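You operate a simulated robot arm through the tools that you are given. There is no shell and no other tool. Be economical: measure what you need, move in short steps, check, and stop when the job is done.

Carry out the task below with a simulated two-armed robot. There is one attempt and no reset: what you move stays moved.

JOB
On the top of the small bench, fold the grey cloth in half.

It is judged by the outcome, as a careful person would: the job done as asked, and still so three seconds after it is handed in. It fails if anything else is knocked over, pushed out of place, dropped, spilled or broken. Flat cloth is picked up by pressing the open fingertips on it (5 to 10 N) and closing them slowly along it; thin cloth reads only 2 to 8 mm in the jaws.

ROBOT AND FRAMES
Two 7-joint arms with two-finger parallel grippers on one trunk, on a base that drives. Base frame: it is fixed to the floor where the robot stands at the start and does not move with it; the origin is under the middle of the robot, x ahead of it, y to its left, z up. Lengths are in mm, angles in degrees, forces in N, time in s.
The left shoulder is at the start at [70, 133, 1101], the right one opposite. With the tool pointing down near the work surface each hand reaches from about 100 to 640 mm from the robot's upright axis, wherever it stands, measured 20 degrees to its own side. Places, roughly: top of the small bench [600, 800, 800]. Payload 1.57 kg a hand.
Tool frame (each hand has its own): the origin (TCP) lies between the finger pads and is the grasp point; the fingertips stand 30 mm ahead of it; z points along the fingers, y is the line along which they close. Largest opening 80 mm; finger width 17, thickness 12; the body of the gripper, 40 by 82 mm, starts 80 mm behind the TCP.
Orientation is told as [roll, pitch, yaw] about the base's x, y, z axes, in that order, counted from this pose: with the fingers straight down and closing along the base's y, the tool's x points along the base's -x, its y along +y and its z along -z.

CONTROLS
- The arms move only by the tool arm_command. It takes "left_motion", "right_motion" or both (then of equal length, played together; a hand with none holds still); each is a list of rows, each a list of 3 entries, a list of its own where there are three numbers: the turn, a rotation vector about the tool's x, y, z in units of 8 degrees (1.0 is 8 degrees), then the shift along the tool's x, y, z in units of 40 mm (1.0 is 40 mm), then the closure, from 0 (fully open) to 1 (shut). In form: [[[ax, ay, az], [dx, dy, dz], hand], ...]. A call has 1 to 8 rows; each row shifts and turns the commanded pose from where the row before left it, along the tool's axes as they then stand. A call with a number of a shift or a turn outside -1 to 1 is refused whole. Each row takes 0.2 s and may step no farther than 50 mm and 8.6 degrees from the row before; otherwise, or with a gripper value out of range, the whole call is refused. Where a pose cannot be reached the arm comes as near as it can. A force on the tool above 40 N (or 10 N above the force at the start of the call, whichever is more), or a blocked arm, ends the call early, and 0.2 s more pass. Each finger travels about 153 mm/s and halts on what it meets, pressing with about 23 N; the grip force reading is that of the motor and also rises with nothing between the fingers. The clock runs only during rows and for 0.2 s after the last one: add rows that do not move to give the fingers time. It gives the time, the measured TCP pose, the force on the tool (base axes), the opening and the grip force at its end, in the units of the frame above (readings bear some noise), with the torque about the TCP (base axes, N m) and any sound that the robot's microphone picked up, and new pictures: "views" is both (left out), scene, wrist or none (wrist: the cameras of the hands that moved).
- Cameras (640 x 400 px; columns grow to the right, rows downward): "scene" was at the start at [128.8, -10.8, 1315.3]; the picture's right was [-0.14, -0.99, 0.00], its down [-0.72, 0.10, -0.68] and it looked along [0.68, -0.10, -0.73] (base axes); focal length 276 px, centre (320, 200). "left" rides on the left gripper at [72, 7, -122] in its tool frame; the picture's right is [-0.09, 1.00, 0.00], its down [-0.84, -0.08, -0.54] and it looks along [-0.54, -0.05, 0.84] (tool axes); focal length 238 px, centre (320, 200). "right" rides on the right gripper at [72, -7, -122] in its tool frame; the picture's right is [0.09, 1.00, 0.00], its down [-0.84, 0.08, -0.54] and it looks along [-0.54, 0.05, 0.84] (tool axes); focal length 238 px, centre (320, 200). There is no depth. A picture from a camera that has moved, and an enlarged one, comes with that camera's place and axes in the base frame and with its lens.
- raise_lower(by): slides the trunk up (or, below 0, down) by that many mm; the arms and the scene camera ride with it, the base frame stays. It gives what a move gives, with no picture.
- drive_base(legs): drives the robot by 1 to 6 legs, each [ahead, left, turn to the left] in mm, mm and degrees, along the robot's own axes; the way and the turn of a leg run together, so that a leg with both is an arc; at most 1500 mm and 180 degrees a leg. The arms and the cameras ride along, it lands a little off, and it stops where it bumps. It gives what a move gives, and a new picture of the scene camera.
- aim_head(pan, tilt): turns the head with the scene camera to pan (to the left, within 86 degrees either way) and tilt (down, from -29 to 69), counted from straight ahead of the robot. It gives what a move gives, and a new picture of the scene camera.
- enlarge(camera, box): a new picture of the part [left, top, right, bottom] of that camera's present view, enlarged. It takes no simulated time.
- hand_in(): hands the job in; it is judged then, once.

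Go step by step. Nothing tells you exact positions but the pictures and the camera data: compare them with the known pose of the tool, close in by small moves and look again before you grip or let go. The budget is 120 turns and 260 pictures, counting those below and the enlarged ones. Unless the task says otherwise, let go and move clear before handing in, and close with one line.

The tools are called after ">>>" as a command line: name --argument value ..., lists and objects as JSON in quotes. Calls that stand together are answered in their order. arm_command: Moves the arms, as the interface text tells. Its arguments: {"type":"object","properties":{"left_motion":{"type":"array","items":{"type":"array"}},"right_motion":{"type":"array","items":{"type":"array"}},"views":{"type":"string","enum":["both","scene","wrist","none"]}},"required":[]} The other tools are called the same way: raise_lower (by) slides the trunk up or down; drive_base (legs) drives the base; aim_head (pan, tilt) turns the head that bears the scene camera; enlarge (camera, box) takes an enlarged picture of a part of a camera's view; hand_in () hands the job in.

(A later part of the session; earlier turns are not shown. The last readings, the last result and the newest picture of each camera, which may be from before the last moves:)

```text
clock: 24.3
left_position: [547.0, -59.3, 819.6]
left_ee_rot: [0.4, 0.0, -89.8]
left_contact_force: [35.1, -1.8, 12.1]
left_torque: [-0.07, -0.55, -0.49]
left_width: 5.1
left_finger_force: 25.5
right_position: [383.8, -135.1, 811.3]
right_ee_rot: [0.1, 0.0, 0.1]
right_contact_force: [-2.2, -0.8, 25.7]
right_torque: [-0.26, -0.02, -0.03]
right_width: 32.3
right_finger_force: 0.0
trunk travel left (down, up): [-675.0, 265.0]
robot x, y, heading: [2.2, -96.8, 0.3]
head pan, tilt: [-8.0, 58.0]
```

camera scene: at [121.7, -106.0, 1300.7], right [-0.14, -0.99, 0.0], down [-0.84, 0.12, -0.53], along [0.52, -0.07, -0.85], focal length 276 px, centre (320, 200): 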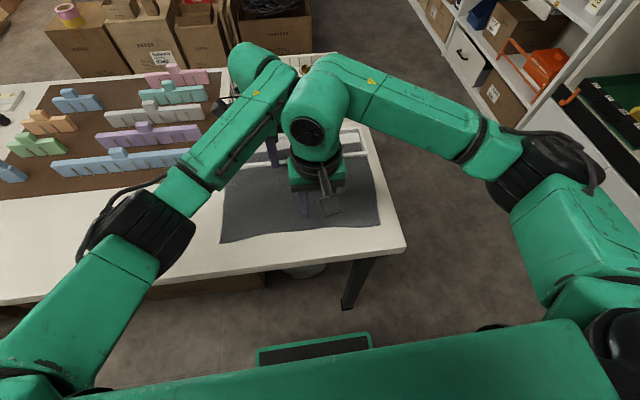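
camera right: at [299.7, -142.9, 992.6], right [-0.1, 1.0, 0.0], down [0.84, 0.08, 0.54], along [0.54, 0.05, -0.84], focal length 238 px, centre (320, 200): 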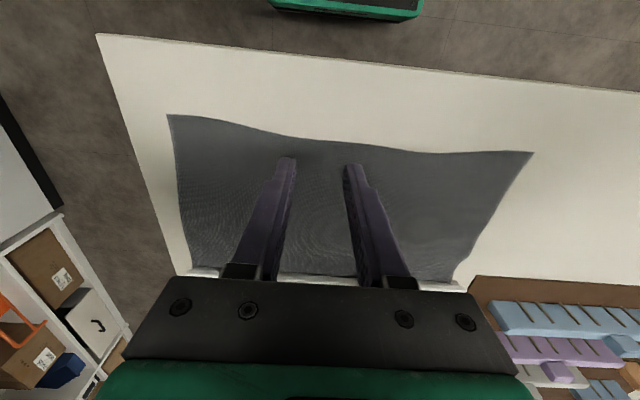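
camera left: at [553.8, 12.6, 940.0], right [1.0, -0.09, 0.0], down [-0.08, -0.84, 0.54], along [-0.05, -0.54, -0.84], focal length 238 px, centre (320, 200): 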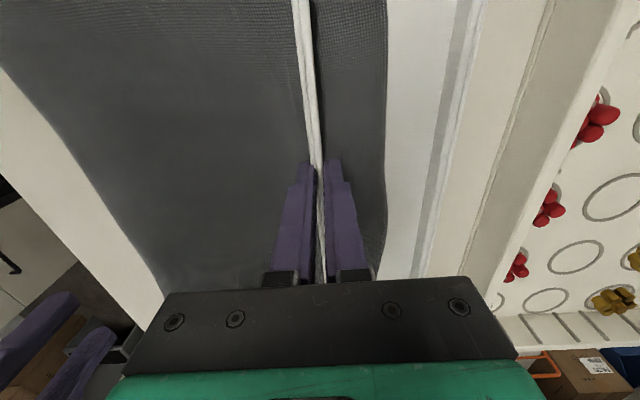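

Contact at TCP z≈811.5; 25 N is too much. I'll ease up about 1 mm, close slowly and relax the left arm's offset.

>>> arm_command --left_motion '[[[0, 0, 0], [0, 0.07, -0.03], 1], [[0, 0, 0], [0, 0, 0], 1], [[0, 0, 0], [0, 0, 0], 1], [[0, 0, 0], [0, 0, 0], 1], [[0, 0, 0], [0, 0, 0], 1], [[0, 0, 0], [0, 0, 0], 1], [[0, 0, 0], [0, 0, 0], 1], [[0, 0, 0], [0, 0, 0], 1]]' --right_motion '[[[0, 0, 0], [0, 0, -0.03], 0.6], [[0, 0, 0], [0, 0, 0], 0.68], [[0, 0, 0], [0, 0, 0], 0.76], [[0, 0, 0], [0, 0, 0], 0.84], [[0, 0, 0], [0, 0, 0], 0.92], [[0, 0, 0], [0, 0, 0], 1], [[0, 0, 0], [0, 0, 0], 1], [[0, 0, 0], [0, 0, 0], 1]]' --views "wrist"

>>> enlarge --camera "right" --box '[160, 60, 560, 310]'

```text
clock: 26.1
left_position: [547.6, -58.6, 820.3]
left_ee_rot: [0.0, 0.0, -89.8]
left_contact_force: [19.9, -1.0, -0.3]
left_torque: [-0.19, -0.58, -0.29]
left_width: 4.7
left_finger_force: 25.5
right_position: [381.9, -134.9, 811.7]
right_ee_rot: [0.0, -0.1, 0.1]
right_contact_force: [-0.8, -3.6, 24.7]
right_torque: [-0.1, -0.07, 0.01]
right_width: 0.0
right_finger_force: 21.3
trunk travel left (down, up): [-675.0, 265.0]
robot x, y, heading: [0.1, -98.1, 0.2]
head pan, tilt: [-8.0, 58.0]
camera right: at [308.8, -142.3, 934.2], right [-0.1, 1.0, 0.0], down [0.84, 0.08, 0.54], along [0.54, 0.05, -0.84], focal length 238 px, centre (320, 200)
camera left: at [554.4, 12.6, 940.0], right [1.0, -0.09, 0.0], down [-0.07, -0.84, 0.54], along [-0.05, -0.54, -0.84], focal length 238 px, centre (320, 200)
```

right: 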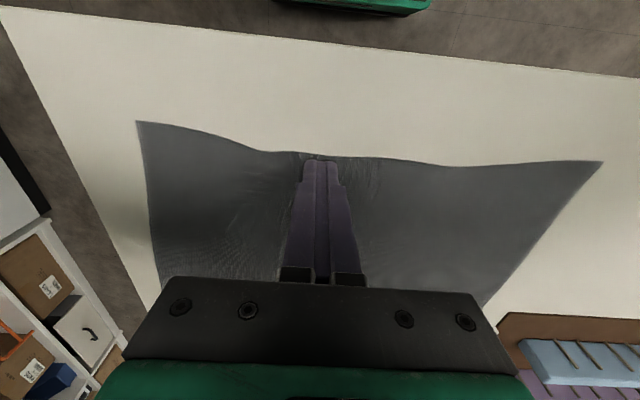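
left: 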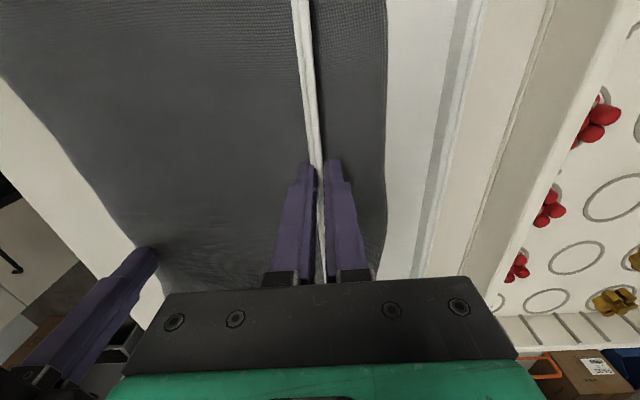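

```text
1.60 times, centred on (360, 185) of right
camera zoom: at [308.8, -142.3, 934.2], right [-0.1, 1.0, 0.0], down [0.84, 0.08, 0.54], along [0.54, 0.05, -0.84], focal length 381 px, centre (256, 224)
```

zoom: 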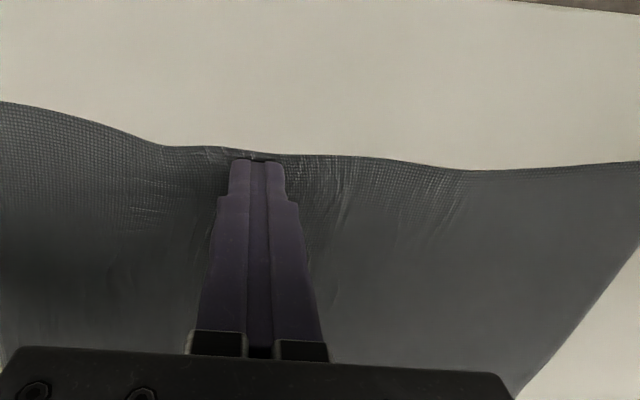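

The fingers closed on nothing (0 mm): the press pinned the cloth. Pressed like this they can drag it, so I'll ease off and try dragging it 24 mm towards the robot.

>>> arm_command --right_motion '[[[0, 0, 0], [0.1, 0, -0.015], 1], [[0, 0, 0], [0.15, 0, 0], 1], [[0, 0, 0], [0.15, 0, 0], 1], [[0, 0, 0], [0.2, 0, 0], 1], [[0, 0, 0], [0, 0, 0], 1]]' --views "none"

>>> enlarge --camera "right" --box '[0, 60, 640, 310]'

>>> enlarge --camera "left" --box '[0, 0, 480, 300]'

```text
clock: 27.3
left_position: [547.5, -58.8, 818.2]
left_ee_rot: [-0.1, -0.1, -89.8]
left_contact_force: [8.9, -2.4, 4.4]
left_torque: [-0.29, -0.32, -0.29]
left_width: 4.6
left_finger_force: 24.9
right_position: [356.8, -136.2, 811.1]
right_ee_rot: [-0.1, 0.0, 0.2]
right_contact_force: [2.8, -0.2, 3.7]
right_torque: [-0.04, -0.11, -0.02]
right_width: 0.0
right_finger_force: 21.7
trunk travel left (down, up): [-675.0, 265.0]
robot x, y, heading: [3.6, -95.9, 0.2]
head pan, tilt: [-8.0, 58.0]
```

```text
1.00 times, centred on (320, 185) of right (not enlarged: the box is as wide or as high as the picture)
camera zoom: at [284.2, -142.6, 934.5], right [-0.1, 1.0, 0.0], down [0.84, 0.08, 0.54], along [0.54, 0.05, -0.84], focal length 238 px, centre (320, 215)
```

zoom: 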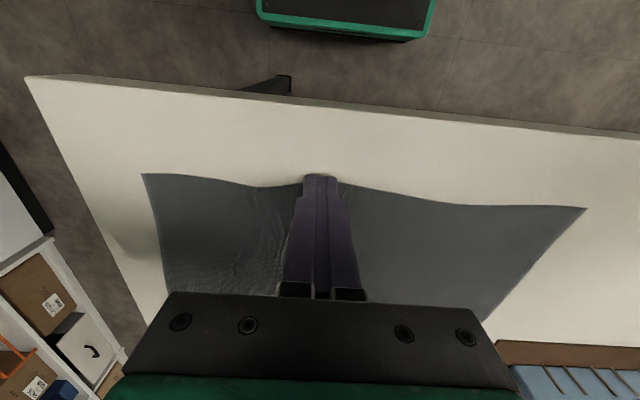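

```text
1.33 times, centred on (240, 150) of left
camera zoom: at [554.6, 12.6, 940.0], right [1.0, -0.09, 0.0], down [-0.07, -0.84, 0.54], along [-0.05, -0.54, -0.84], focal length 318 px, centre (427, 267)
```

zoom: 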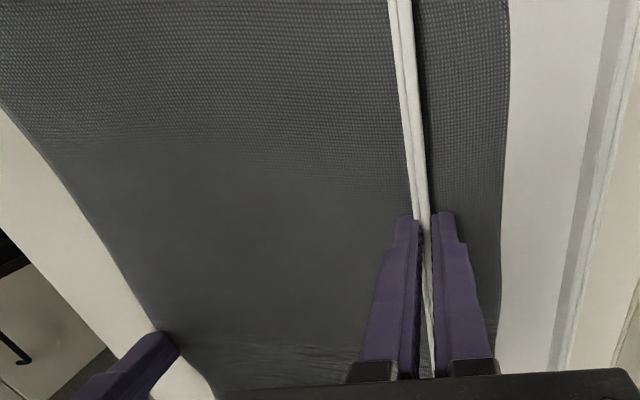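

The fingers mostly slid over the cloth. I'll do a proper pinch: lift, open, return to x≈385 and press gently.

>>> arm_command --right_motion '[[[0, 0, 0], [0, 0, -0.3], 1], [[0, 0, 0], [-0.4, 0, 0], 0.6], [[0, 0, 0], [-0.35, 0, 0], 0.6], [[0, 0, 0], [0, 0, 0.2], 0.6], [[0, 0, 0], [0, 0, 0.07], 0.6], [[0, 0, 0], [0, 0, 0.02], 0.6], [[0, 0, 0], [0, 0, 0], 0.6]]' --views "none"

```text
clock: 28.9
left_position: [549.1, -57.7, 820.2]
left_ee_rot: [-0.2, 0.0, -89.8]
left_contact_force: [6.8, -3.1, 1.7]
left_torque: [-0.1, -0.31, -0.31]
left_width: 5.2
left_finger_force: 24.8
right_position: [389.2, -135.7, 811.3]
right_ee_rot: [0.0, 0.2, 0.1]
right_contact_force: [-0.2, -0.1, -1.1]
right_torque: [0.0, 0.0, 0.01]
right_width: 31.7
right_finger_force: 0.0
trunk travel left (down, up): [-675.0, 265.0]
robot x, y, heading: [1.8, -95.3, 0.4]
head pan, tilt: [-8.0, 58.0]
```

>>> arm_command --right_motion '[[[0, 0, 0], [0.1, 0, 0.03], 0.6], [[0, 0, 0], [0, 0, 0], 0.6]]' --views "none"

```text
clock: 29.5
left_position: [547.4, -58.9, 818.7]
left_ee_rot: [-0.1, -0.1, -89.9]
left_contact_force: [6.1, -4.1, -0.5]
left_torque: [-0.05, -0.28, -0.32]
left_width: 4.7
left_finger_force: 25.6
right_position: [385.5, -135.7, 812.8]
right_ee_rot: [0.0, 0.0, 0.2]
right_contact_force: [0.7, -0.8, 2.0]
right_torque: [-0.05, -0.03, -0.01]
right_width: 32.3
right_finger_force: 0.0
trunk travel left (down, up): [-675.0, 265.0]
robot x, y, heading: [-1.3, -95.8, 0.3]
head pan, tilt: [-8.0, 58.0]
```

Light contact at 2 N. I'll add about half a mm and close slowly.

>>> arm_command --right_motion '[[[0, 0, 0], [0, 0, 0.012], 0.6], [[0, 0, 0], [0, 0, 0], 0.6]]' --views "none"

>>> arm_command --right_motion '[[[0, 0, 0], [0, 0, 0], 0.65], [[0, 0, 0], [0, 0, 0], 0.7], [[0, 0, 0], [0, 0, 0], 0.75], [[0, 0, 0], [0, 0, 0], 0.8]]' --views "none"

>>> enlarge --camera "right" --box '[220, 110, 420, 310]'

```text
clock: 30.1
left_position: [548.5, -58.9, 820.1]
left_ee_rot: [-0.1, -0.1, -89.7]
left_contact_force: [8.1, -3.2, -4.8]
left_torque: [-0.25, -0.31, -0.32]
left_width: 4.6
left_finger_force: 24.4
right_position: [385.1, -135.1, 811.8]
right_ee_rot: [0.0, 0.0, 0.1]
right_contact_force: [2.0, -2.5, 14.5]
right_torque: [-0.19, -0.01, 0.01]
right_width: 32.0
right_finger_force: 0.4
trunk travel left (down, up): [-675.0, 265.0]
robot x, y, heading: [6.3, -99.0, 0.4]
head pan, tilt: [-8.0, 58.0]
```

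```text
clock: 31.1
left_position: [546.8, -59.5, 819.1]
left_ee_rot: [-0.1, 0.0, -89.8]
left_contact_force: [10.9, -4.5, -9.9]
left_torque: [-0.05, -0.37, -0.29]
left_width: 4.8
left_finger_force: 25.7
right_position: [384.6, -135.9, 812.5]
right_ee_rot: [0.1, 0.0, 0.2]
right_contact_force: [0.9, -1.8, 24.6]
right_torque: [-0.15, 0.06, -0.03]
right_width: 16.3
right_finger_force: 7.0
trunk travel left (down, up): [-675.0, 265.0]
robot x, y, heading: [5.4, -96.7, 0.1]
head pan, tilt: [-8.0, 58.0]
```

```text
2.00 times, centred on (320, 210) of right
camera zoom: at [311.6, -142.7, 934.1], right [-0.1, 1.0, 0.0], down [0.84, 0.08, 0.54], along [0.54, 0.05, -0.84], focal length 477 px, centre (320, 180)
```

zoom: 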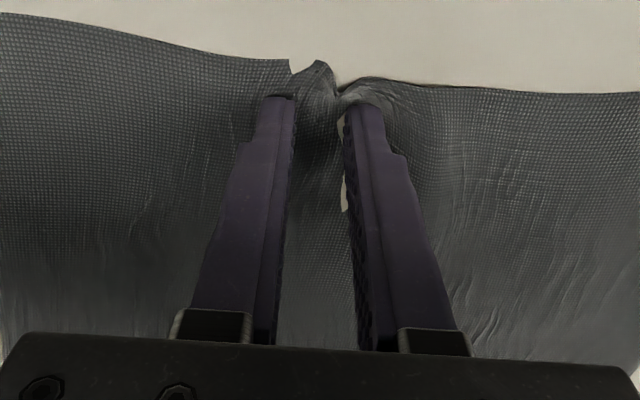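

A pleat is rising between the fingers. The press has crept up, so I'll ease slightly and finish closing.

>>> arm_command --right_motion '[[[0, 0, 0], [0, 0, -0.012], 0.84], [[0, 0, 0], [0, 0, 0], 0.88], [[0, 0, 0], [0, 0, 0], 0.92], [[0, 0, 0], [0, 0, 0], 0.96], [[0, 0, 0], [0, 0, 0], 1], [[0, 0, 0], [0, 0, 0], 1]]' --views "none"

>>> enlarge --camera "right" --box '[220, 110, 420, 310]'

```text
clock: 32.5
left_position: [548.4, -59.6, 818.9]
left_ee_rot: [-0.1, 0.0, -89.7]
left_contact_force: [6.0, -4.1, -8.1]
left_torque: [-0.17, -0.28, -0.31]
left_width: 4.5
left_finger_force: 25.9
right_position: [383.1, -135.8, 811.6]
right_ee_rot: [0.0, -0.1, 0.2]
right_contact_force: [3.0, -0.4, 16.1]
right_torque: [0.01, -0.03, 0.02]
right_width: 12.7
right_finger_force: 23.0
trunk travel left (down, up): [-675.0, 265.0]
robot x, y, heading: [2.7, -99.8, 0.2]
head pan, tilt: [-8.0, 58.0]
```

```text
2.00 times, centred on (320, 210) of right
camera zoom: at [311.1, -142.6, 934.2], right [-0.1, 1.0, 0.0], down [0.84, 0.08, 0.54], along [0.54, 0.05, -0.84], focal length 477 px, centre (320, 180)
```

zoom: 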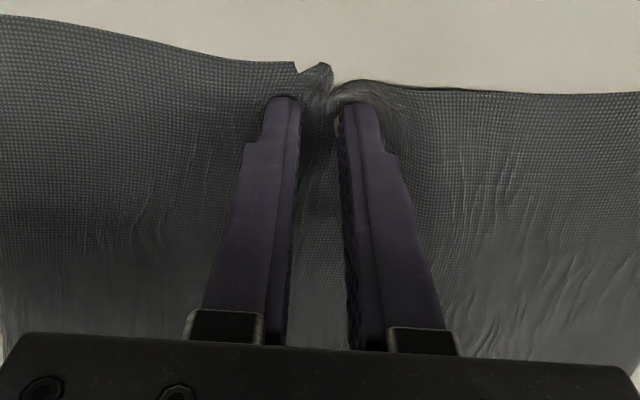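

The cloth is gripped (12.7 mm of gathered pleat). I'll lift a little and pull gently towards the robot, about 25 mm first.

>>> arm_command --right_motion '[[[0, 0, 0], [0, 0, -0.15], 1], [[0, 0, 0], [0.15, 0, 0], 1], [[0, 0, 0], [0.15, 0, 0], 1], [[0, 0, 0], [0.15, 0, 0], 1], [[0, 0, 0], [0.15, 0, 0], 1], [[0, 0, 0], [0, 0, 0], 1]]' --views "wrist"

>>> enlarge --camera "left" --box '[0, 0, 480, 300]'

```text
clock: 33.9
left_position: [548.1, -59.2, 818.7]
left_ee_rot: [0.0, 0.0, -89.8]
left_contact_force: [2.4, -3.1, -3.9]
left_torque: [-0.1, -0.22, -0.3]
left_width: 4.8
left_finger_force: 25.3
right_position: [360.4, -135.7, 817.1]
right_ee_rot: [0.1, 0.1, 0.2]
right_contact_force: [-0.1, -0.3, 1.0]
right_torque: [0.02, -0.03, 0.01]
right_width: 0.1
right_finger_force: 21.3
trunk travel left (down, up): [-675.0, 265.0]
robot x, y, heading: [-4.2, -95.3, -0.0]
head pan, tilt: [-8.0, 58.0]
camera right: at [287.0, -142.4, 940.2], right [-0.1, 1.0, 0.0], down [0.84, 0.08, 0.54], along [0.54, 0.05, -0.84], focal length 238 px, centre (320, 200)
```

right: 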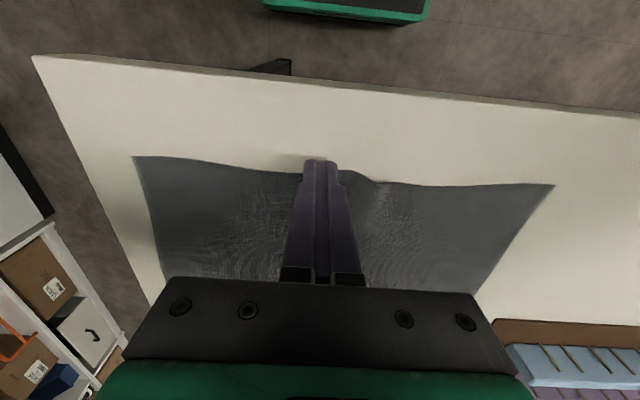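

```text
1.33 times, centred on (240, 150) of left
camera zoom: at [554.6, 12.5, 940.1], right [1.0, -0.09, 0.0], down [-0.07, -0.84, 0.54], along [-0.05, -0.54, -0.84], focal length 318 px, centre (427, 267)
```

zoom: 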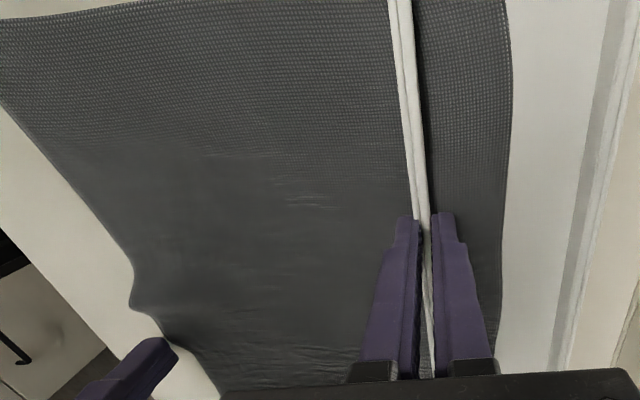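

The pinch slipped. The frame is rigid on its own, so the left hand isn't needed there. I'll release it, and pinch both near corners with wider, lighter pinches so the pull is even.

>>> arm_command --left_motion '[[[0, 0, 0], [0, 0, 0], 0.6], [[0, 0, 0], [0, 0, 0], 0.5], [[0, 0, 0], [0, 0, -0.5], 0.5], [[0, 0, 0], [0, 0, -1], 0.5], [[0, 0, 0], [0, 0, -1], 0.5], [[0, 0, -1], [0, 0, 0], 0.5], [[0, 0, -1], [0, 0, 0], 0.4], [[0, 0, -1], [0, 0, 0], 0.4]]' --right_motion '[[[0, 0, 0], [0, 0, -0.3], 0.5], [[0, 0, 0], [0, 0, -0.3], 0.4], [[0, 0, 0], [-0.25, -0.5, 0], 0.4], [[0, 0, 0], [-0.25, -0.7, 0], 0.4], [[0, 0, 0], [0, -0.7, 0], 0.4], [[0, 0, 0], [0, -0.6, 0], 0.4], [[0, 0, 0], [0, 0, 0], 0.4], [[0, 0, 0], [0, 0, 0], 0.4]]' --views "none"

>>> arm_command --left_motion '[[[0, 0, -1], [0, 0, 0], 0.4], [[0, 0, -1], [0, 0, 0], 0.4], [[0, 0, -1], [0, 0, 0], 0.4], [[0, 0, -1], [0, 0, 0], 0.4], [[0, 0, -1], [0, 0, 0], 0.4], [[0, 0, -1], [0, 0, 0], 0.4], [[0, 0, -1], [0, 0, 0], 0.4], [[0, 0, -1], [0, 0, 0], 0.4]]'

```text
clock: 35.7
left_position: [547.6, -58.0, 920.4]
left_ee_rot: [0.0, -0.1, -65.7]
left_contact_force: [-0.9, -0.8, -0.3]
left_torque: [-0.02, 0.0, 0.0]
left_width: 47.9
left_finger_force: 0.1
right_position: [378.6, -235.6, 842.8]
right_ee_rot: [0.0, 0.0, 0.1]
right_contact_force: [-0.3, -0.1, 0.7]
right_torque: [-0.03, 0.0, 0.01]
right_width: 48.0
right_finger_force: 0.1
trunk travel left (down, up): [-675.0, 265.0]
robot x, y, heading: [1.7, -97.3, 0.2]
head pan, tilt: [-8.0, 58.0]
```

```text
clock: 37.5
left_position: [547.0, -58.2, 920.1]
left_ee_rot: [0.1, 0.0, -1.6]
left_contact_force: [0.2, -0.3, -0.6]
left_torque: [0.0, 0.0, -0.05]
left_width: 47.6
left_finger_force: 0.0
right_position: [378.8, -235.6, 843.1]
right_ee_rot: [0.0, 0.1, 0.1]
right_contact_force: [0.0, 0.4, 0.3]
right_torque: [-0.02, -0.01, 0.02]
right_width: 47.8
right_finger_force: 0.0
trunk travel left (down, up): [-675.0, 265.0]
robot x, y, heading: [1.2, -99.5, 0.1]
head pan, tilt: [-8.0, 58.0]
camera scene: at [118.4, -105.8, 1300.9], right [-0.14, -0.99, 0.0], down [-0.84, 0.12, -0.53], along [0.52, -0.07, -0.85], focal length 276 px, centre (320, 200)
camera left: at [475.6, -50.1, 1040.5], right [0.12, 0.99, 0.0], down [0.83, -0.1, 0.54], along [0.54, -0.07, -0.84], focal length 238 px, centre (320, 200)
```

scene: 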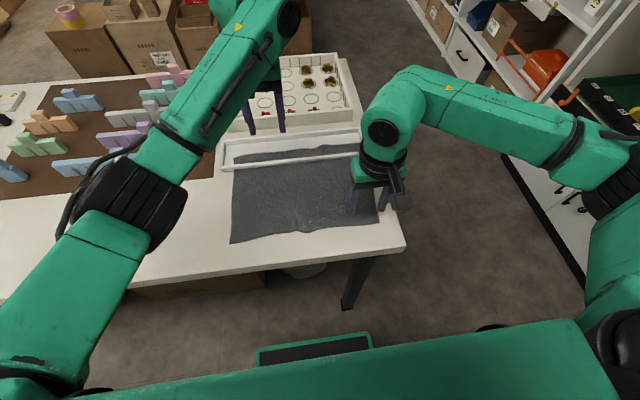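
left: 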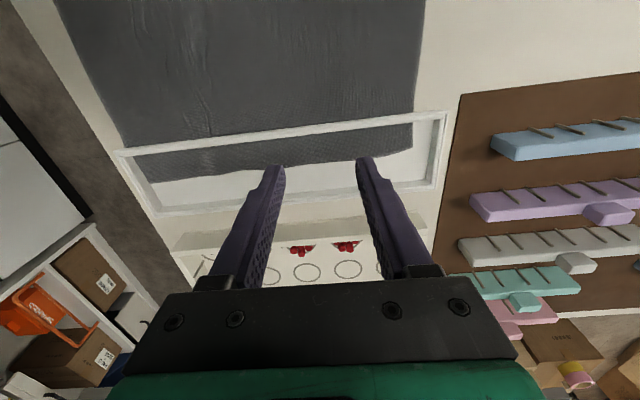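

>>> enlarge --camera "right" --box '[100, 60, 500, 310]'

>>> enlarge --camera "scene" --box '[210, 110, 410, 255]'

```text
1.60 times, centred on (300, 185) of right
camera zoom: at [306.4, -242.7, 966.6], right [-0.1, 1.0, 0.0], down [0.84, 0.08, 0.54], along [0.54, 0.05, -0.84], focal length 381 px, centre (352, 224)
```

zoom: 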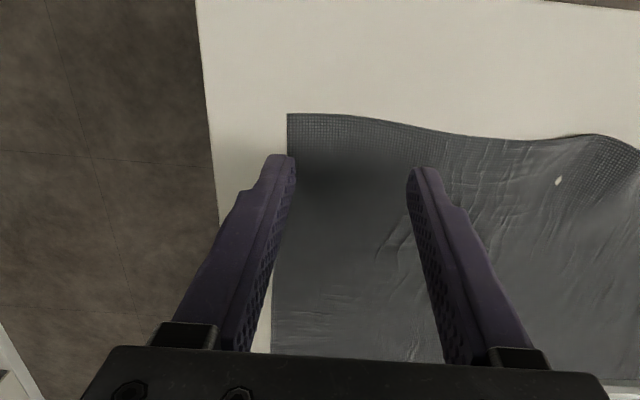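

```text
2.76 times, centred on (310, 182) of scene
camera zoom: at [118.4, -105.8, 1300.9], right [-0.14, -0.99, 0.0], down [-0.84, 0.12, -0.53], along [0.52, -0.07, -0.85], focal length 762 px, centre (348, 248)
```

zoom: 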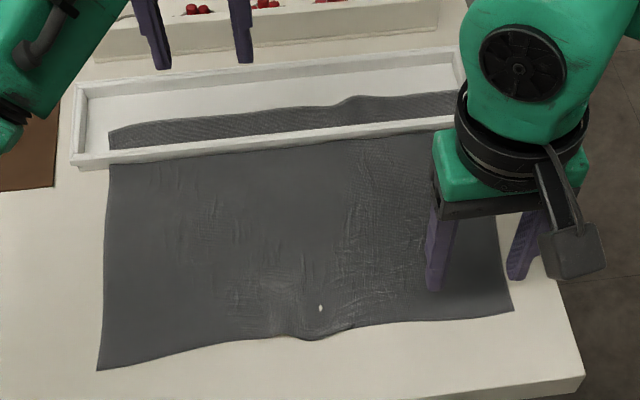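

The near corners are at about [362, -264] and [357, 46]. I'll pinch the right corner at y≈-230, pressing lightly.

>>> arm_command --left_motion '[[[0, 0, -0.25], [0, 0, 0], 0.4], [[0, 0, 0], [1, 0.3, 0], 0.4], [[0, 0, 0], [1, 0.5, 0], 0.4], [[0, 0, 0], [1, 0.5, 0], 0.4], [[0, 0, 0], [1, 0.5, 0], 0.4], [[0, 0, 0], [0.3, 0.2, 0.5], 0.4]]' --right_motion '[[[0, 0, 0], [0, 0.15, 0.5], 0.4], [[0, 0, 0], [0, 0, 0.22], 0.4], [[0, 0, 0], [0, 0, 0.03], 0.4], [[0, 0, 0], [0, 0, 0.02], 0.4], [[0, 0, 0], [0, 0, 0], 0.4], [[0, 0, 0], [0, 0, 0], 0.4]]' --views "none"

```text
clock: 38.9
left_position: [375.0, 20.8, 899.7]
left_ee_rot: [-0.1, 0.0, 0.2]
left_contact_force: [0.1, 0.4, 0.4]
left_torque: [-0.01, -0.02, -0.01]
left_width: 48.0
left_finger_force: 0.0
right_position: [378.7, -230.1, 811.3]
right_ee_rot: [0.1, 0.0, 0.2]
right_contact_force: [-0.4, 2.1, 4.9]
right_torque: [0.06, 0.04, 0.0]
right_width: 48.1
right_finger_force: 0.0
trunk travel left (down, up): [-675.0, 265.0]
robot x, y, heading: [0.5, -95.6, -0.0]
head pan, tilt: [-8.0, 58.0]
```

Contact at 5 N. Closing slowly.

>>> arm_command --right_motion '[[[0, 0, 0], [0, 0, 0.005], 0.45], [[0, 0, 0], [0, 0, 0], 0.5], [[0, 0, 0], [0, 0, 0], 0.55], [[0, 0, 0], [0, 0, 0], 0.6], [[0, 0, 0], [0, 0, 0], 0.65], [[0, 0, 0], [0, 0, 0], 0.7]]' --views "none"

>>> enlarge --camera "right" --box '[220, 110, 420, 310]'

```text
clock: 40.3
left_position: [375.1, 21.1, 898.6]
left_ee_rot: [-0.1, -0.1, 0.3]
left_contact_force: [0.0, 0.1, 1.0]
left_torque: [-0.02, 0.03, -0.02]
left_width: 47.8
left_finger_force: 0.1
right_position: [379.8, -230.0, 811.8]
right_ee_rot: [0.0, -0.1, 0.3]
right_contact_force: [-0.1, 0.0, 11.2]
right_torque: [0.03, -0.04, 0.02]
right_width: 21.5
right_finger_force: 0.1
trunk travel left (down, up): [-675.0, 265.0]
robot x, y, heading: [-1.8, -92.3, 0.0]
head pan, tilt: [-8.0, 58.0]
```

```text
2.00 times, centred on (320, 210) of right
camera zoom: at [305.9, -236.2, 934.1], right [-0.1, 1.0, 0.0], down [0.84, 0.08, 0.54], along [0.54, 0.05, -0.84], focal length 477 px, centre (320, 180)
```

zoom: 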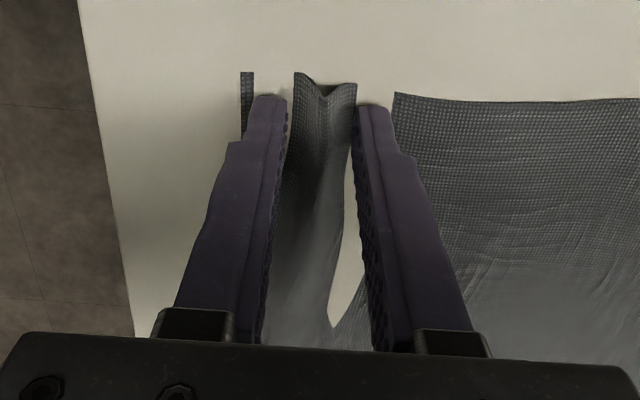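

A good bunch is forming. Finishing the close with a slight easing of the press.

>>> arm_command --right_motion '[[[0, 0, 0], [0, 0, 0], 0.75], [[0, 0, 0], [0, 0, 0], 0.8], [[0, 0, 0], [0, 0, -0.005], 0.85], [[0, 0, 0], [0, 0, -0.005], 0.9], [[0, 0, 0], [0, 0, -0.005], 0.95], [[0, 0, 0], [0, 0, 0], 1], [[0, 0, 0], [0, 0, 0], 1], [[0, 0, 0], [0, 0, 0], 1]]' --views "none"

>>> enlarge --camera "right" --box '[220, 110, 420, 310]'

```text
clock: 42.1
left_position: [375.7, 20.8, 898.0]
left_ee_rot: [0.0, 0.0, 0.2]
left_contact_force: [1.0, 0.4, -0.5]
left_torque: [0.01, 0.03, 0.04]
left_width: 47.8
left_finger_force: 0.0
right_position: [380.5, -227.9, 811.8]
right_ee_rot: [0.0, 0.1, 0.3]
right_contact_force: [-1.4, 0.3, 2.6]
right_torque: [0.03, 0.02, 0.0]
right_width: 2.7
right_finger_force: 22.9
trunk travel left (down, up): [-675.0, 265.0]
robot x, y, heading: [-0.9, -97.4, 0.2]
head pan, tilt: [-8.0, 58.0]
```

```text
2.00 times, centred on (320, 210) of right
camera zoom: at [306.7, -235.7, 934.4], right [-0.1, 1.0, 0.0], down [0.84, 0.08, 0.54], along [0.54, 0.05, -0.84], focal length 477 px, centre (320, 180)
```

zoom: 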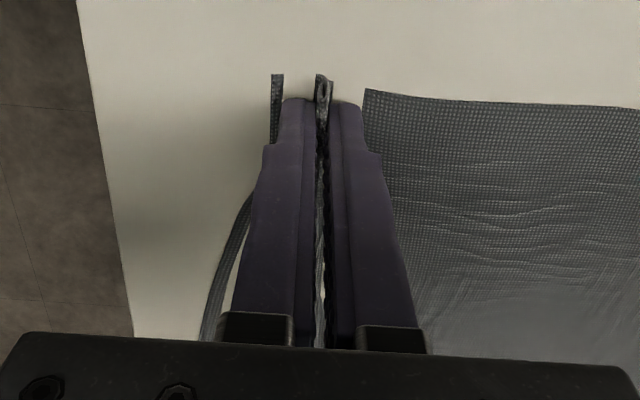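

Right grip reads 2.7 mm, a proper cloth grip. Now the left hand at the left corner.

>>> arm_command --left_motion '[[[0, 0, 0], [0, -0.1, 0.7], 0.4], [[0, 0, 0], [0, 0, 0.7], 0.4], [[0, 0, 0], [0, 0, 0], 0.4]]' --views "none"

>>> enlarge --camera "left" --box '[120, 60, 520, 310]'

```text
clock: 42.9
left_position: [374.6, 14.9, 842.9]
left_ee_rot: [0.0, 0.1, 0.2]
left_contact_force: [-0.3, -0.3, -0.1]
left_torque: [-0.04, 0.04, 0.05]
left_width: 47.8
left_finger_force: 0.1
right_position: [380.2, -229.0, 812.0]
right_ee_rot: [0.0, 0.1, 0.3]
right_contact_force: [-0.9, 0.3, 2.3]
right_torque: [-0.03, 0.06, 0.02]
right_width: 2.6
right_finger_force: 23.3
trunk travel left (down, up): [-675.0, 265.0]
robot x, y, heading: [0.7, -96.4, 0.2]
head pan, tilt: [-8.0, 58.0]
```

```text
1.60 times, centred on (320, 185) of left
camera zoom: at [303.4, 21.4, 963.2], right [0.09, 1.0, 0.0], down [0.84, -0.07, 0.54], along [0.54, -0.05, -0.84], focal length 381 px, centre (320, 224)
```

zoom: 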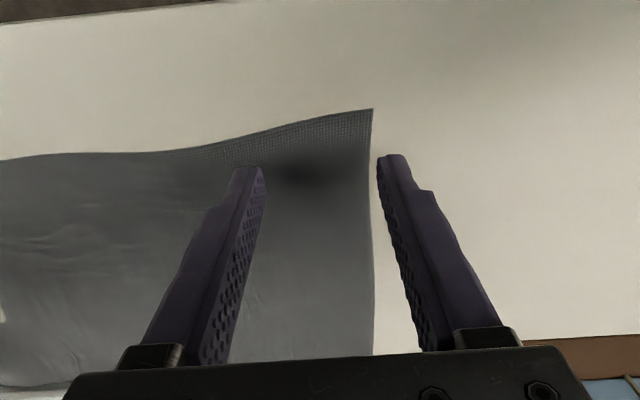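

>>> arm_command --left_motion '[[[0, 0, 0], [-0.1, -0.23, 0.4], 0.4], [[0, 0, 0], [0, 0, 0.3], 0.4], [[0, 0, 0], [0, 0, 0.04], 0.4], [[0, 0, 0], [0, 0, 0.02], 0.4], [[0, 0, 0], [0, 0, 0], 0.4]]' --views "none"

```text
clock: 44.1
left_position: [378.8, 7.5, 812.9]
left_ee_rot: [0.0, 0.0, 0.2]
left_contact_force: [0.6, 0.8, -0.6]
left_torque: [0.01, 0.02, 0.0]
left_width: 48.3
left_finger_force: 0.0
right_position: [380.4, -228.8, 811.6]
right_ee_rot: [0.0, 0.0, 0.2]
right_contact_force: [0.1, 1.0, 1.8]
right_torque: [0.01, 0.02, -0.01]
right_width: 2.7
right_finger_force: 22.9
trunk travel left (down, up): [-675.0, 265.0]
robot x, y, heading: [1.8, -94.3, 0.4]
head pan, tilt: [-8.0, 58.0]
```

>>> arm_command --left_motion '[[[0, 0, 0], [0, 0, 0.03], 0.4], [[0, 0, 0], [0, 0, 0], 0.4]]' --views "none"

```text
clock: 44.7
left_position: [378.6, 7.8, 812.3]
left_ee_rot: [0.0, 0.1, 0.3]
left_contact_force: [-0.4, 0.2, 2.2]
left_torque: [-0.02, 0.02, 0.03]
left_width: 48.0
left_finger_force: 0.0
right_position: [379.8, -228.6, 811.8]
right_ee_rot: [0.0, -0.1, 0.1]
right_contact_force: [0.2, 0.8, 1.5]
right_torque: [0.02, -0.06, -0.01]
right_width: 2.7
right_finger_force: 23.1
trunk travel left (down, up): [-675.0, 265.0]
robot x, y, heading: [-1.3, -98.4, 0.4]
head pan, tilt: [-8.0, 58.0]
```

Light contact at 2 N; pressing a touch more and closing slowly.

>>> arm_command --left_motion '[[[0, 0, 0], [0, 0, 0.012], 0.45], [[0, 0, 0], [0, 0, 0], 0.5], [[0, 0, 0], [0, 0, 0], 0.55], [[0, 0, 0], [0, 0, 0], 0.6], [[0, 0, 0], [0, 0, 0], 0.65], [[0, 0, 0], [0, 0, 0], 0.7]]' --views "none"

>>> enlarge --camera "left" --box '[220, 110, 420, 310]'

```text
clock: 46.1
left_position: [378.2, 7.5, 812.0]
left_ee_rot: [0.0, -0.1, 0.1]
left_contact_force: [-0.2, 0.4, 6.3]
left_torque: [-0.05, -0.03, 0.0]
left_width: 23.0
left_finger_force: 0.0
right_position: [379.1, -229.3, 811.6]
right_ee_rot: [0.0, -0.1, 0.1]
right_contact_force: [-0.3, -0.1, 1.8]
right_torque: [-0.01, -0.01, 0.02]
right_width: 2.5
right_finger_force: 23.4
trunk travel left (down, up): [-675.0, 265.0]
robot x, y, heading: [-0.1, -99.2, 0.3]
head pan, tilt: [-8.0, 58.0]
```

```text
2.00 times, centred on (320, 210) of left
camera zoom: at [306.8, 13.1, 932.4], right [0.09, 1.0, 0.0], down [0.84, -0.07, 0.54], along [0.54, -0.05, -0.84], focal length 477 px, centre (320, 180)
```

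zoom: 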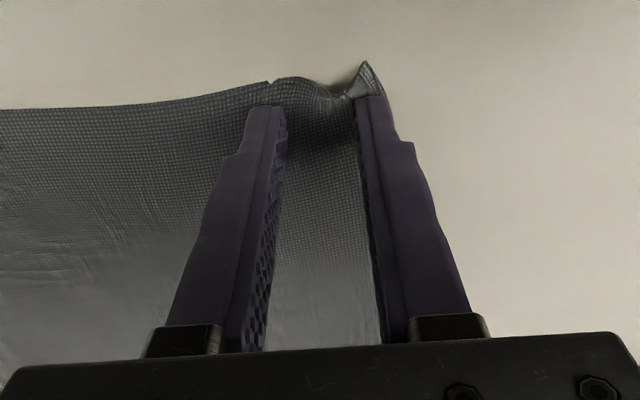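

>>> arm_command --left_motion '[[[0, 0, 0], [0, 0, 0.004], 0.75], [[0, 0, 0], [0, 0, 0], 0.8], [[0, 0, 0], [0, 0, 0], 0.85], [[0, 0, 0], [0, 0, -0.004], 0.9], [[0, 0, 0], [0, 0, -0.004], 0.95], [[0, 0, 0], [0, 0, 0], 1], [[0, 0, 0], [0, 0, 0], 1], [[0, 0, 0], [0, 0, 0], 1]]' --views "none"

>>> enlarge --camera "left" --box '[220, 110, 420, 310]'

```text
clock: 47.9
left_position: [378.3, 6.7, 812.6]
left_ee_rot: [0.0, -0.1, 0.2]
left_contact_force: [3.7, -1.9, 9.7]
left_torque: [0.04, -0.13, -0.04]
left_width: 9.9
left_finger_force: 23.1
right_position: [380.2, -228.2, 811.8]
right_ee_rot: [-0.1, 0.0, 0.3]
right_contact_force: [0.1, 1.0, 0.5]
right_torque: [0.03, -0.01, 0.06]
right_width: 3.0
right_finger_force: 23.2
trunk travel left (down, up): [-675.0, 265.0]
robot x, y, heading: [-0.4, -94.3, -0.1]
head pan, tilt: [-8.0, 58.0]
```

```text
2.00 times, centred on (320, 210) of left
camera zoom: at [306.8, 13.1, 932.7], right [0.09, 1.0, 0.0], down [0.84, -0.07, 0.54], along [0.54, -0.05, -0.84], focal length 477 px, centre (320, 180)
```

zoom: 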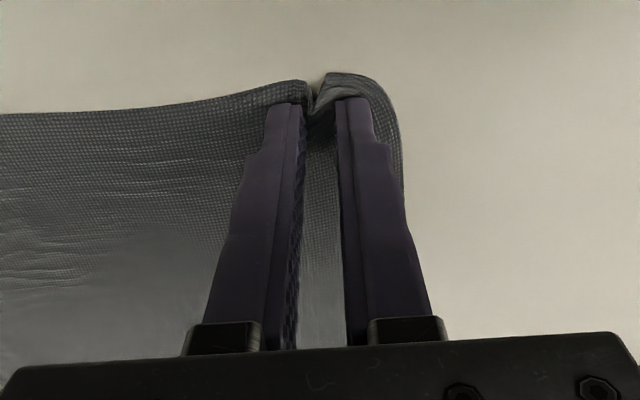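

Left reads 9.9 mm, like the one that slipped. I'll ease up a mm and see whether it settles into a real grip.

>>> arm_command --left_motion '[[[0, 0, 0], [0, 0, -0.02], 1], [[0, 0, 0], [0, 0, -0.02], 1], [[0, 0, 0], [0, 0, 0], 1]]' --views "none"

>>> enlarge --camera "left" --box '[220, 110, 420, 310]'

```text
clock: 48.7
left_position: [378.7, 6.4, 813.8]
left_ee_rot: [-0.1, 0.0, 0.1]
left_contact_force: [4.4, -2.9, 7.7]
left_torque: [-0.13, -0.09, -0.04]
left_width: 2.2
left_finger_force: 23.1
right_position: [379.3, -227.5, 812.8]
right_ee_rot: [0.0, 0.0, 0.1]
right_contact_force: [-0.8, 3.5, 0.4]
right_torque: [0.12, 0.01, 0.04]
right_width: 2.4
right_finger_force: 22.8
trunk travel left (down, up): [-675.0, 265.0]
robot x, y, heading: [2.5, -96.2, 0.2]
head pan, tilt: [-8.0, 58.0]
```

```text
2.00 times, centred on (320, 210) of left
camera zoom: at [307.0, 12.9, 933.6], right [0.09, 1.0, 0.0], down [0.84, -0.07, 0.54], along [0.54, -0.05, -0.84], focal length 477 px, centre (320, 180)
```

zoom: 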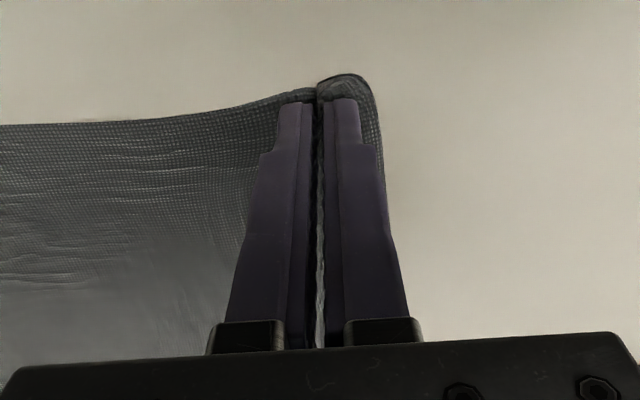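

Now 2.2 mm with tension between the hands: both hold cloth. I'll lift both slightly and pull towards the robot together, 24 mm first.

>>> arm_command --left_motion '[[[0, 0, 0], [0, 0, -0.08], 1], [[0, 0, 0], [0.12, 0, 0], 1], [[0, 0, 0], [0.16, 0, 0], 1], [[0, 0, 0], [0.16, 0, 0], 1], [[0, 0, 0], [0.16, 0, 0], 1], [[0, 0, 0], [0, 0, 0], 1]]' --right_motion '[[[0, 0, 0], [0, 0, -0.1], 1], [[0, 0, 0], [0.12, 0, 0], 1], [[0, 0, 0], [0.16, 0, 0], 1], [[0, 0, 0], [0.16, 0, 0], 1], [[0, 0, 0], [0.16, 0, 0], 1], [[0, 0, 0], [0, 0, 0], 1]]' --views "scene"

>>> enlarge --camera "scene" --box '[200, 110, 420, 255]'

```text
clock: 50.1
left_position: [365.4, 7.7, 813.1]
left_ee_rot: [0.0, 0.3, 0.2]
left_contact_force: [27.2, -6.4, 4.7]
left_torque: [-0.18, -0.89, -0.11]
left_width: 2.2
left_finger_force: 23.1
right_position: [364.7, -229.3, 811.5]
right_ee_rot: [0.1, 0.1, 0.1]
right_contact_force: [29.9, 5.5, 3.2]
right_torque: [0.17, -0.85, -0.02]
right_width: 2.7
right_finger_force: 22.9
trunk travel left (down, up): [-675.0, 265.0]
robot x, y, heading: [4.0, -99.5, 0.4]
head pan, tilt: [-8.0, 58.0]
camera scene: at [131.1, -105.7, 1299.8], right [-0.14, -0.99, 0.0], down [-0.85, 0.12, -0.52], along [0.52, -0.07, -0.85], focal length 276 px, centre (320, 200)
```

scene: 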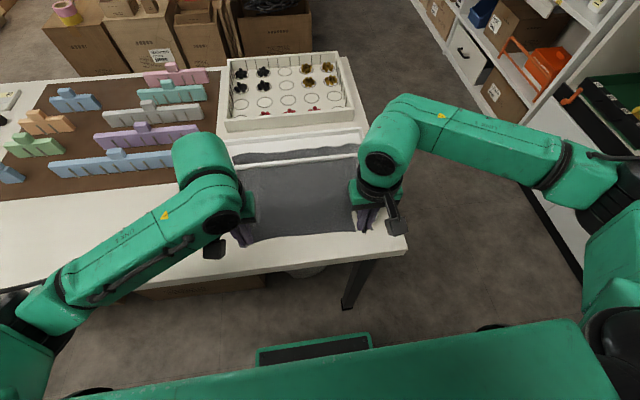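

```text
2.76 times, centred on (310, 182) of scene
camera zoom: at [131.1, -105.7, 1299.8], right [-0.14, -0.99, 0.0], down [-0.85, 0.12, -0.52], along [0.52, -0.07, -0.85], focal length 762 px, centre (348, 248)
```

zoom: 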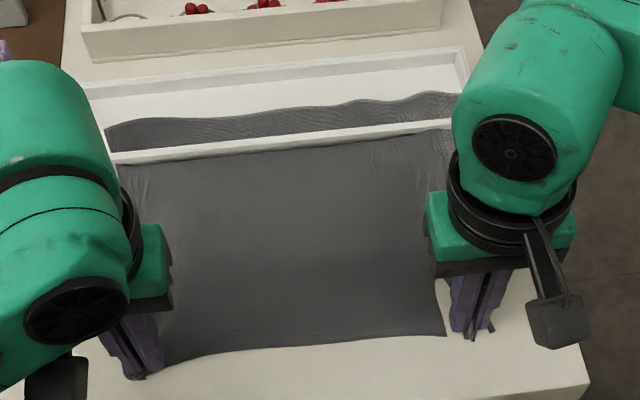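

Each hand pulls ~28 N and the cloth is taut, yet the far part seems held by the frame. I'll look closely at whether the far edge moved.

>>> enlarge --camera "scene" --box '[220, 110, 380, 210]'

```text
4.00 times, centred on (300, 160) of scene
camera zoom: at [131.1, -105.7, 1299.8], right [-0.14, -0.99, 0.0], down [-0.85, 0.12, -0.52], along [0.52, -0.07, -0.85], focal length 1106 px, centre (400, 360)
```

zoom: 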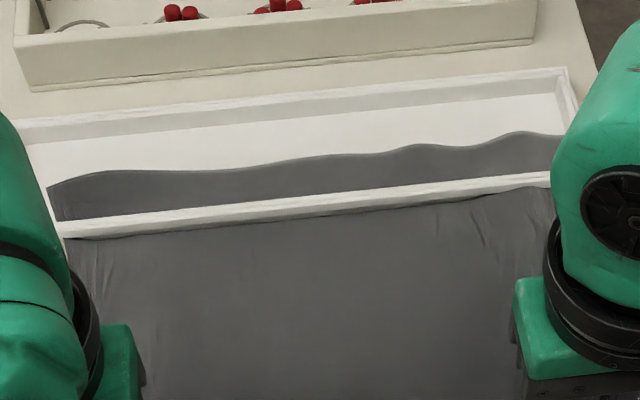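

The far edge stays put and the frame doesn't budge, so the frame fixes that edge to the bench. The fold must therefore bring the free near edge over onto the far edge, with the fold line at about x=471. I'll relax the pull and lift the near edge along an arc, stopping halfway to check.

>>> arm_command --left_motion '[[[0, 0, 0], [-0.5, 0, 0], 1], [[0, 0, 0], [-0.37, 0, -0.8], 1], [[0, 0, 0], [-0.5, 0, -0.6], 1], [[0, 0, 0], [-0.5, 0, -0.4], 1], [[0, 0, 0], [-0.5, 0, -0.2], 1], [[0, 0, 0], [0, 0, 0], 1]]' --right_motion '[[[0, 0, 0], [-0.5, 0, 0], 1], [[0, 0, 0], [-0.37, 0, -0.8], 1], [[0, 0, 0], [-0.5, 0, -0.6], 1], [[0, 0, 0], [-0.5, 0, -0.4], 1], [[0, 0, 0], [-0.5, 0, -0.2], 1], [[0, 0, 0], [0, 0, 0], 1]]'

>>> enlarge --camera "scene" --box '[200, 100, 420, 245]'

```text
clock: 51.5
left_position: [449.0, 9.6, 897.1]
left_ee_rot: [0.0, 0.0, 0.1]
left_contact_force: [-0.4, -7.9, 0.3]
left_torque: [-0.28, -0.02, -0.11]
left_width: 2.2
left_finger_force: 23.1
right_position: [450.0, -228.0, 894.0]
right_ee_rot: [0.0, 0.0, 0.3]
right_contact_force: [-0.8, 9.2, 0.7]
right_torque: [0.24, 0.02, 0.04]
right_width: 2.7
right_finger_force: 23.3
trunk travel left (down, up): [-675.0, 265.0]
robot x, y, heading: [-5.7, -98.2, 0.4]
head pan, tilt: [-8.0, 58.0]
camera scene: at [117.8, -105.7, 1301.0], right [-0.14, -0.99, 0.0], down [-0.84, 0.12, -0.53], along [0.53, -0.07, -0.85], focal length 276 px, centre (320, 200)
camera right: at [377.3, -235.0, 1017.2], right [-0.1, 1.0, 0.0], down [0.84, 0.08, 0.54], along [0.54, 0.05, -0.84], focal length 238 px, centre (320, 200)
camera left: at [378.0, 15.3, 1018.1], right [0.09, 1.0, 0.0], down [0.84, -0.08, 0.54], along [0.54, -0.05, -0.84], focal length 238 px, centre (320, 200)
```

scene: 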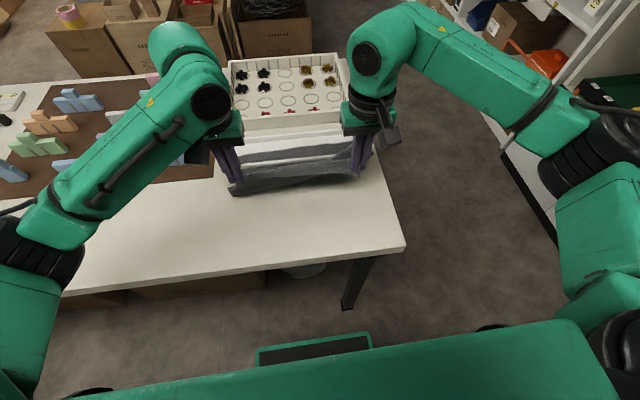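
right: 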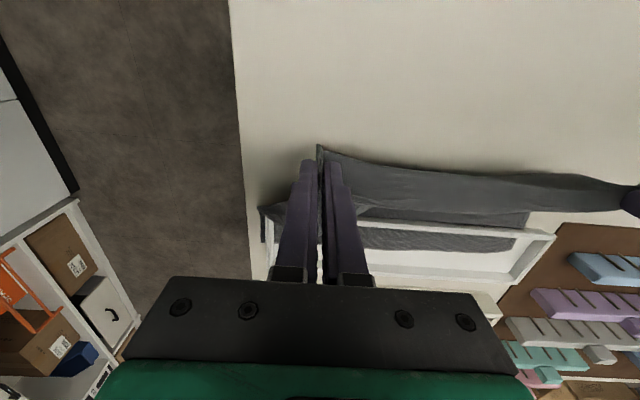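
left: 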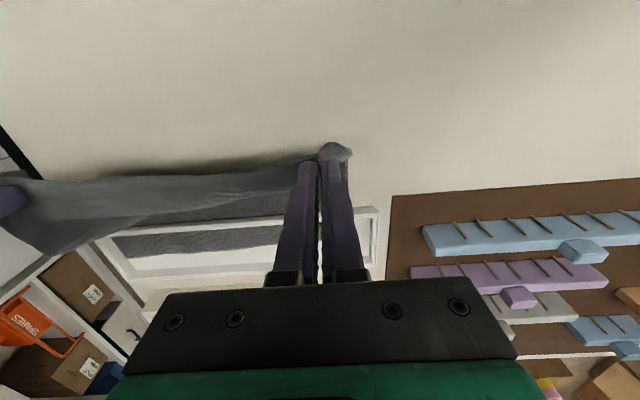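

```text
2.76 times, centred on (310, 172) of scene
camera zoom: at [117.8, -105.7, 1301.0], right [-0.14, -0.99, 0.0], down [-0.84, 0.12, -0.53], along [0.53, -0.07, -0.85], focal length 762 px, centre (348, 276)
```

zoom: 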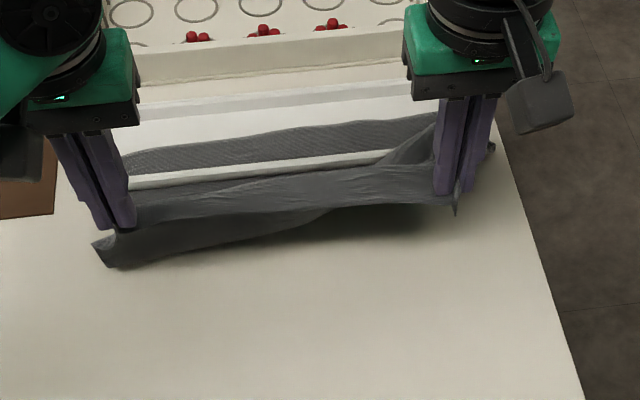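

The fold is forming nicely and the frame is undisturbed. Continuing the arc over to about x=562, stopping above the frame to check.

>>> arm_command --left_motion '[[[0, 0, 0], [-0.85, 0, 0.08], 1], [[0, 0, 0], [-0.85, 0, 0.2], 1], [[0, 0, 0], [-0.7, 0, 0.4], 1], [[0, 0, 0], [-0.45, 0, 0.5], 1], [[0, 0, 0], [0, 0, 0], 1]]' --right_motion '[[[0, 0, 0], [-0.85, 0, 0.08], 1], [[0, 0, 0], [-0.85, 0, 0.2], 1], [[0, 0, 0], [-0.7, 0, 0.4], 1], [[0, 0, 0], [-0.45, 0, 0.5], 1], [[0, 0, 0], [0, 0, 0], 1]]'

>>> enlarge --camera "scene" --box '[200, 100, 420, 245]'

```text
clock: 52.7
left_position: [562.8, 9.3, 852.6]
left_ee_rot: [-0.1, 0.0, 0.1]
left_contact_force: [0.0, -8.0, -0.5]
left_torque: [-0.24, -0.02, -0.08]
left_width: 2.2
left_finger_force: 22.9
right_position: [565.4, -226.9, 849.7]
right_ee_rot: [0.0, 0.0, 0.2]
right_contact_force: [0.0, 7.7, 0.5]
right_torque: [0.28, -0.03, 0.05]
right_width: 2.8
right_finger_force: 22.9
trunk travel left (down, up): [-675.0, 265.0]
robot x, y, heading: [-0.2, -95.1, 0.0]
head pan, tilt: [-8.0, 58.0]
camera scene: at [117.3, -105.6, 1301.1], right [-0.14, -0.99, 0.0], down [-0.84, 0.12, -0.53], along [0.53, -0.07, -0.85], focal length 276 px, centre (320, 200)
camera right: at [492.0, -235.2, 971.8], right [-0.1, 1.0, 0.0], down [0.84, 0.08, 0.54], along [0.54, 0.05, -0.84], focal length 238 px, centre (320, 200)
camera left: at [492.0, 15.4, 972.9], right [0.09, 1.0, 0.0], down [0.84, -0.08, 0.54], along [0.54, -0.05, -0.84], focal length 238 px, centre (320, 200)
```

scene: 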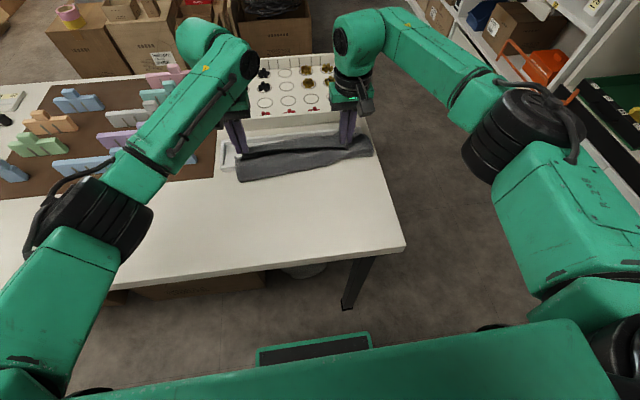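
right: 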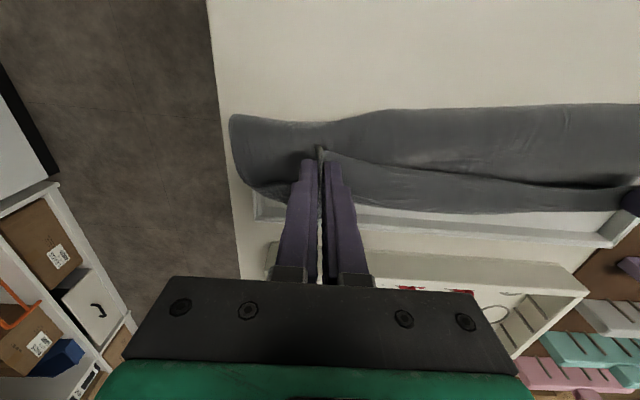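
left: 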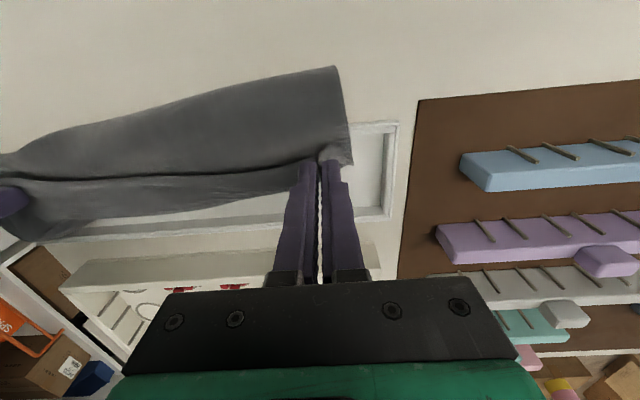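

```text
2.76 times, centred on (310, 172) of scene
camera zoom: at [117.3, -105.6, 1301.1], right [-0.14, -0.99, 0.0], down [-0.84, 0.12, -0.53], along [0.53, -0.07, -0.85], focal length 762 px, centre (348, 276)
```

zoom: 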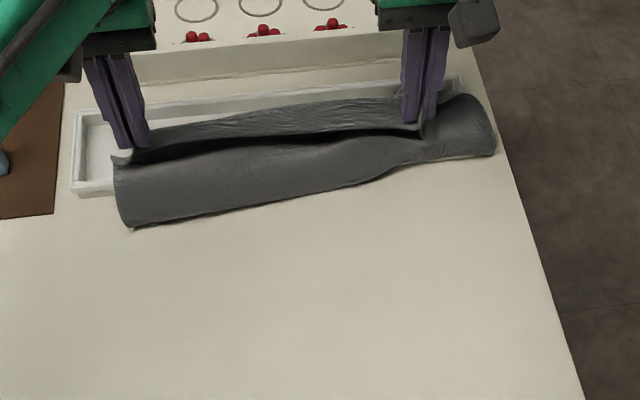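

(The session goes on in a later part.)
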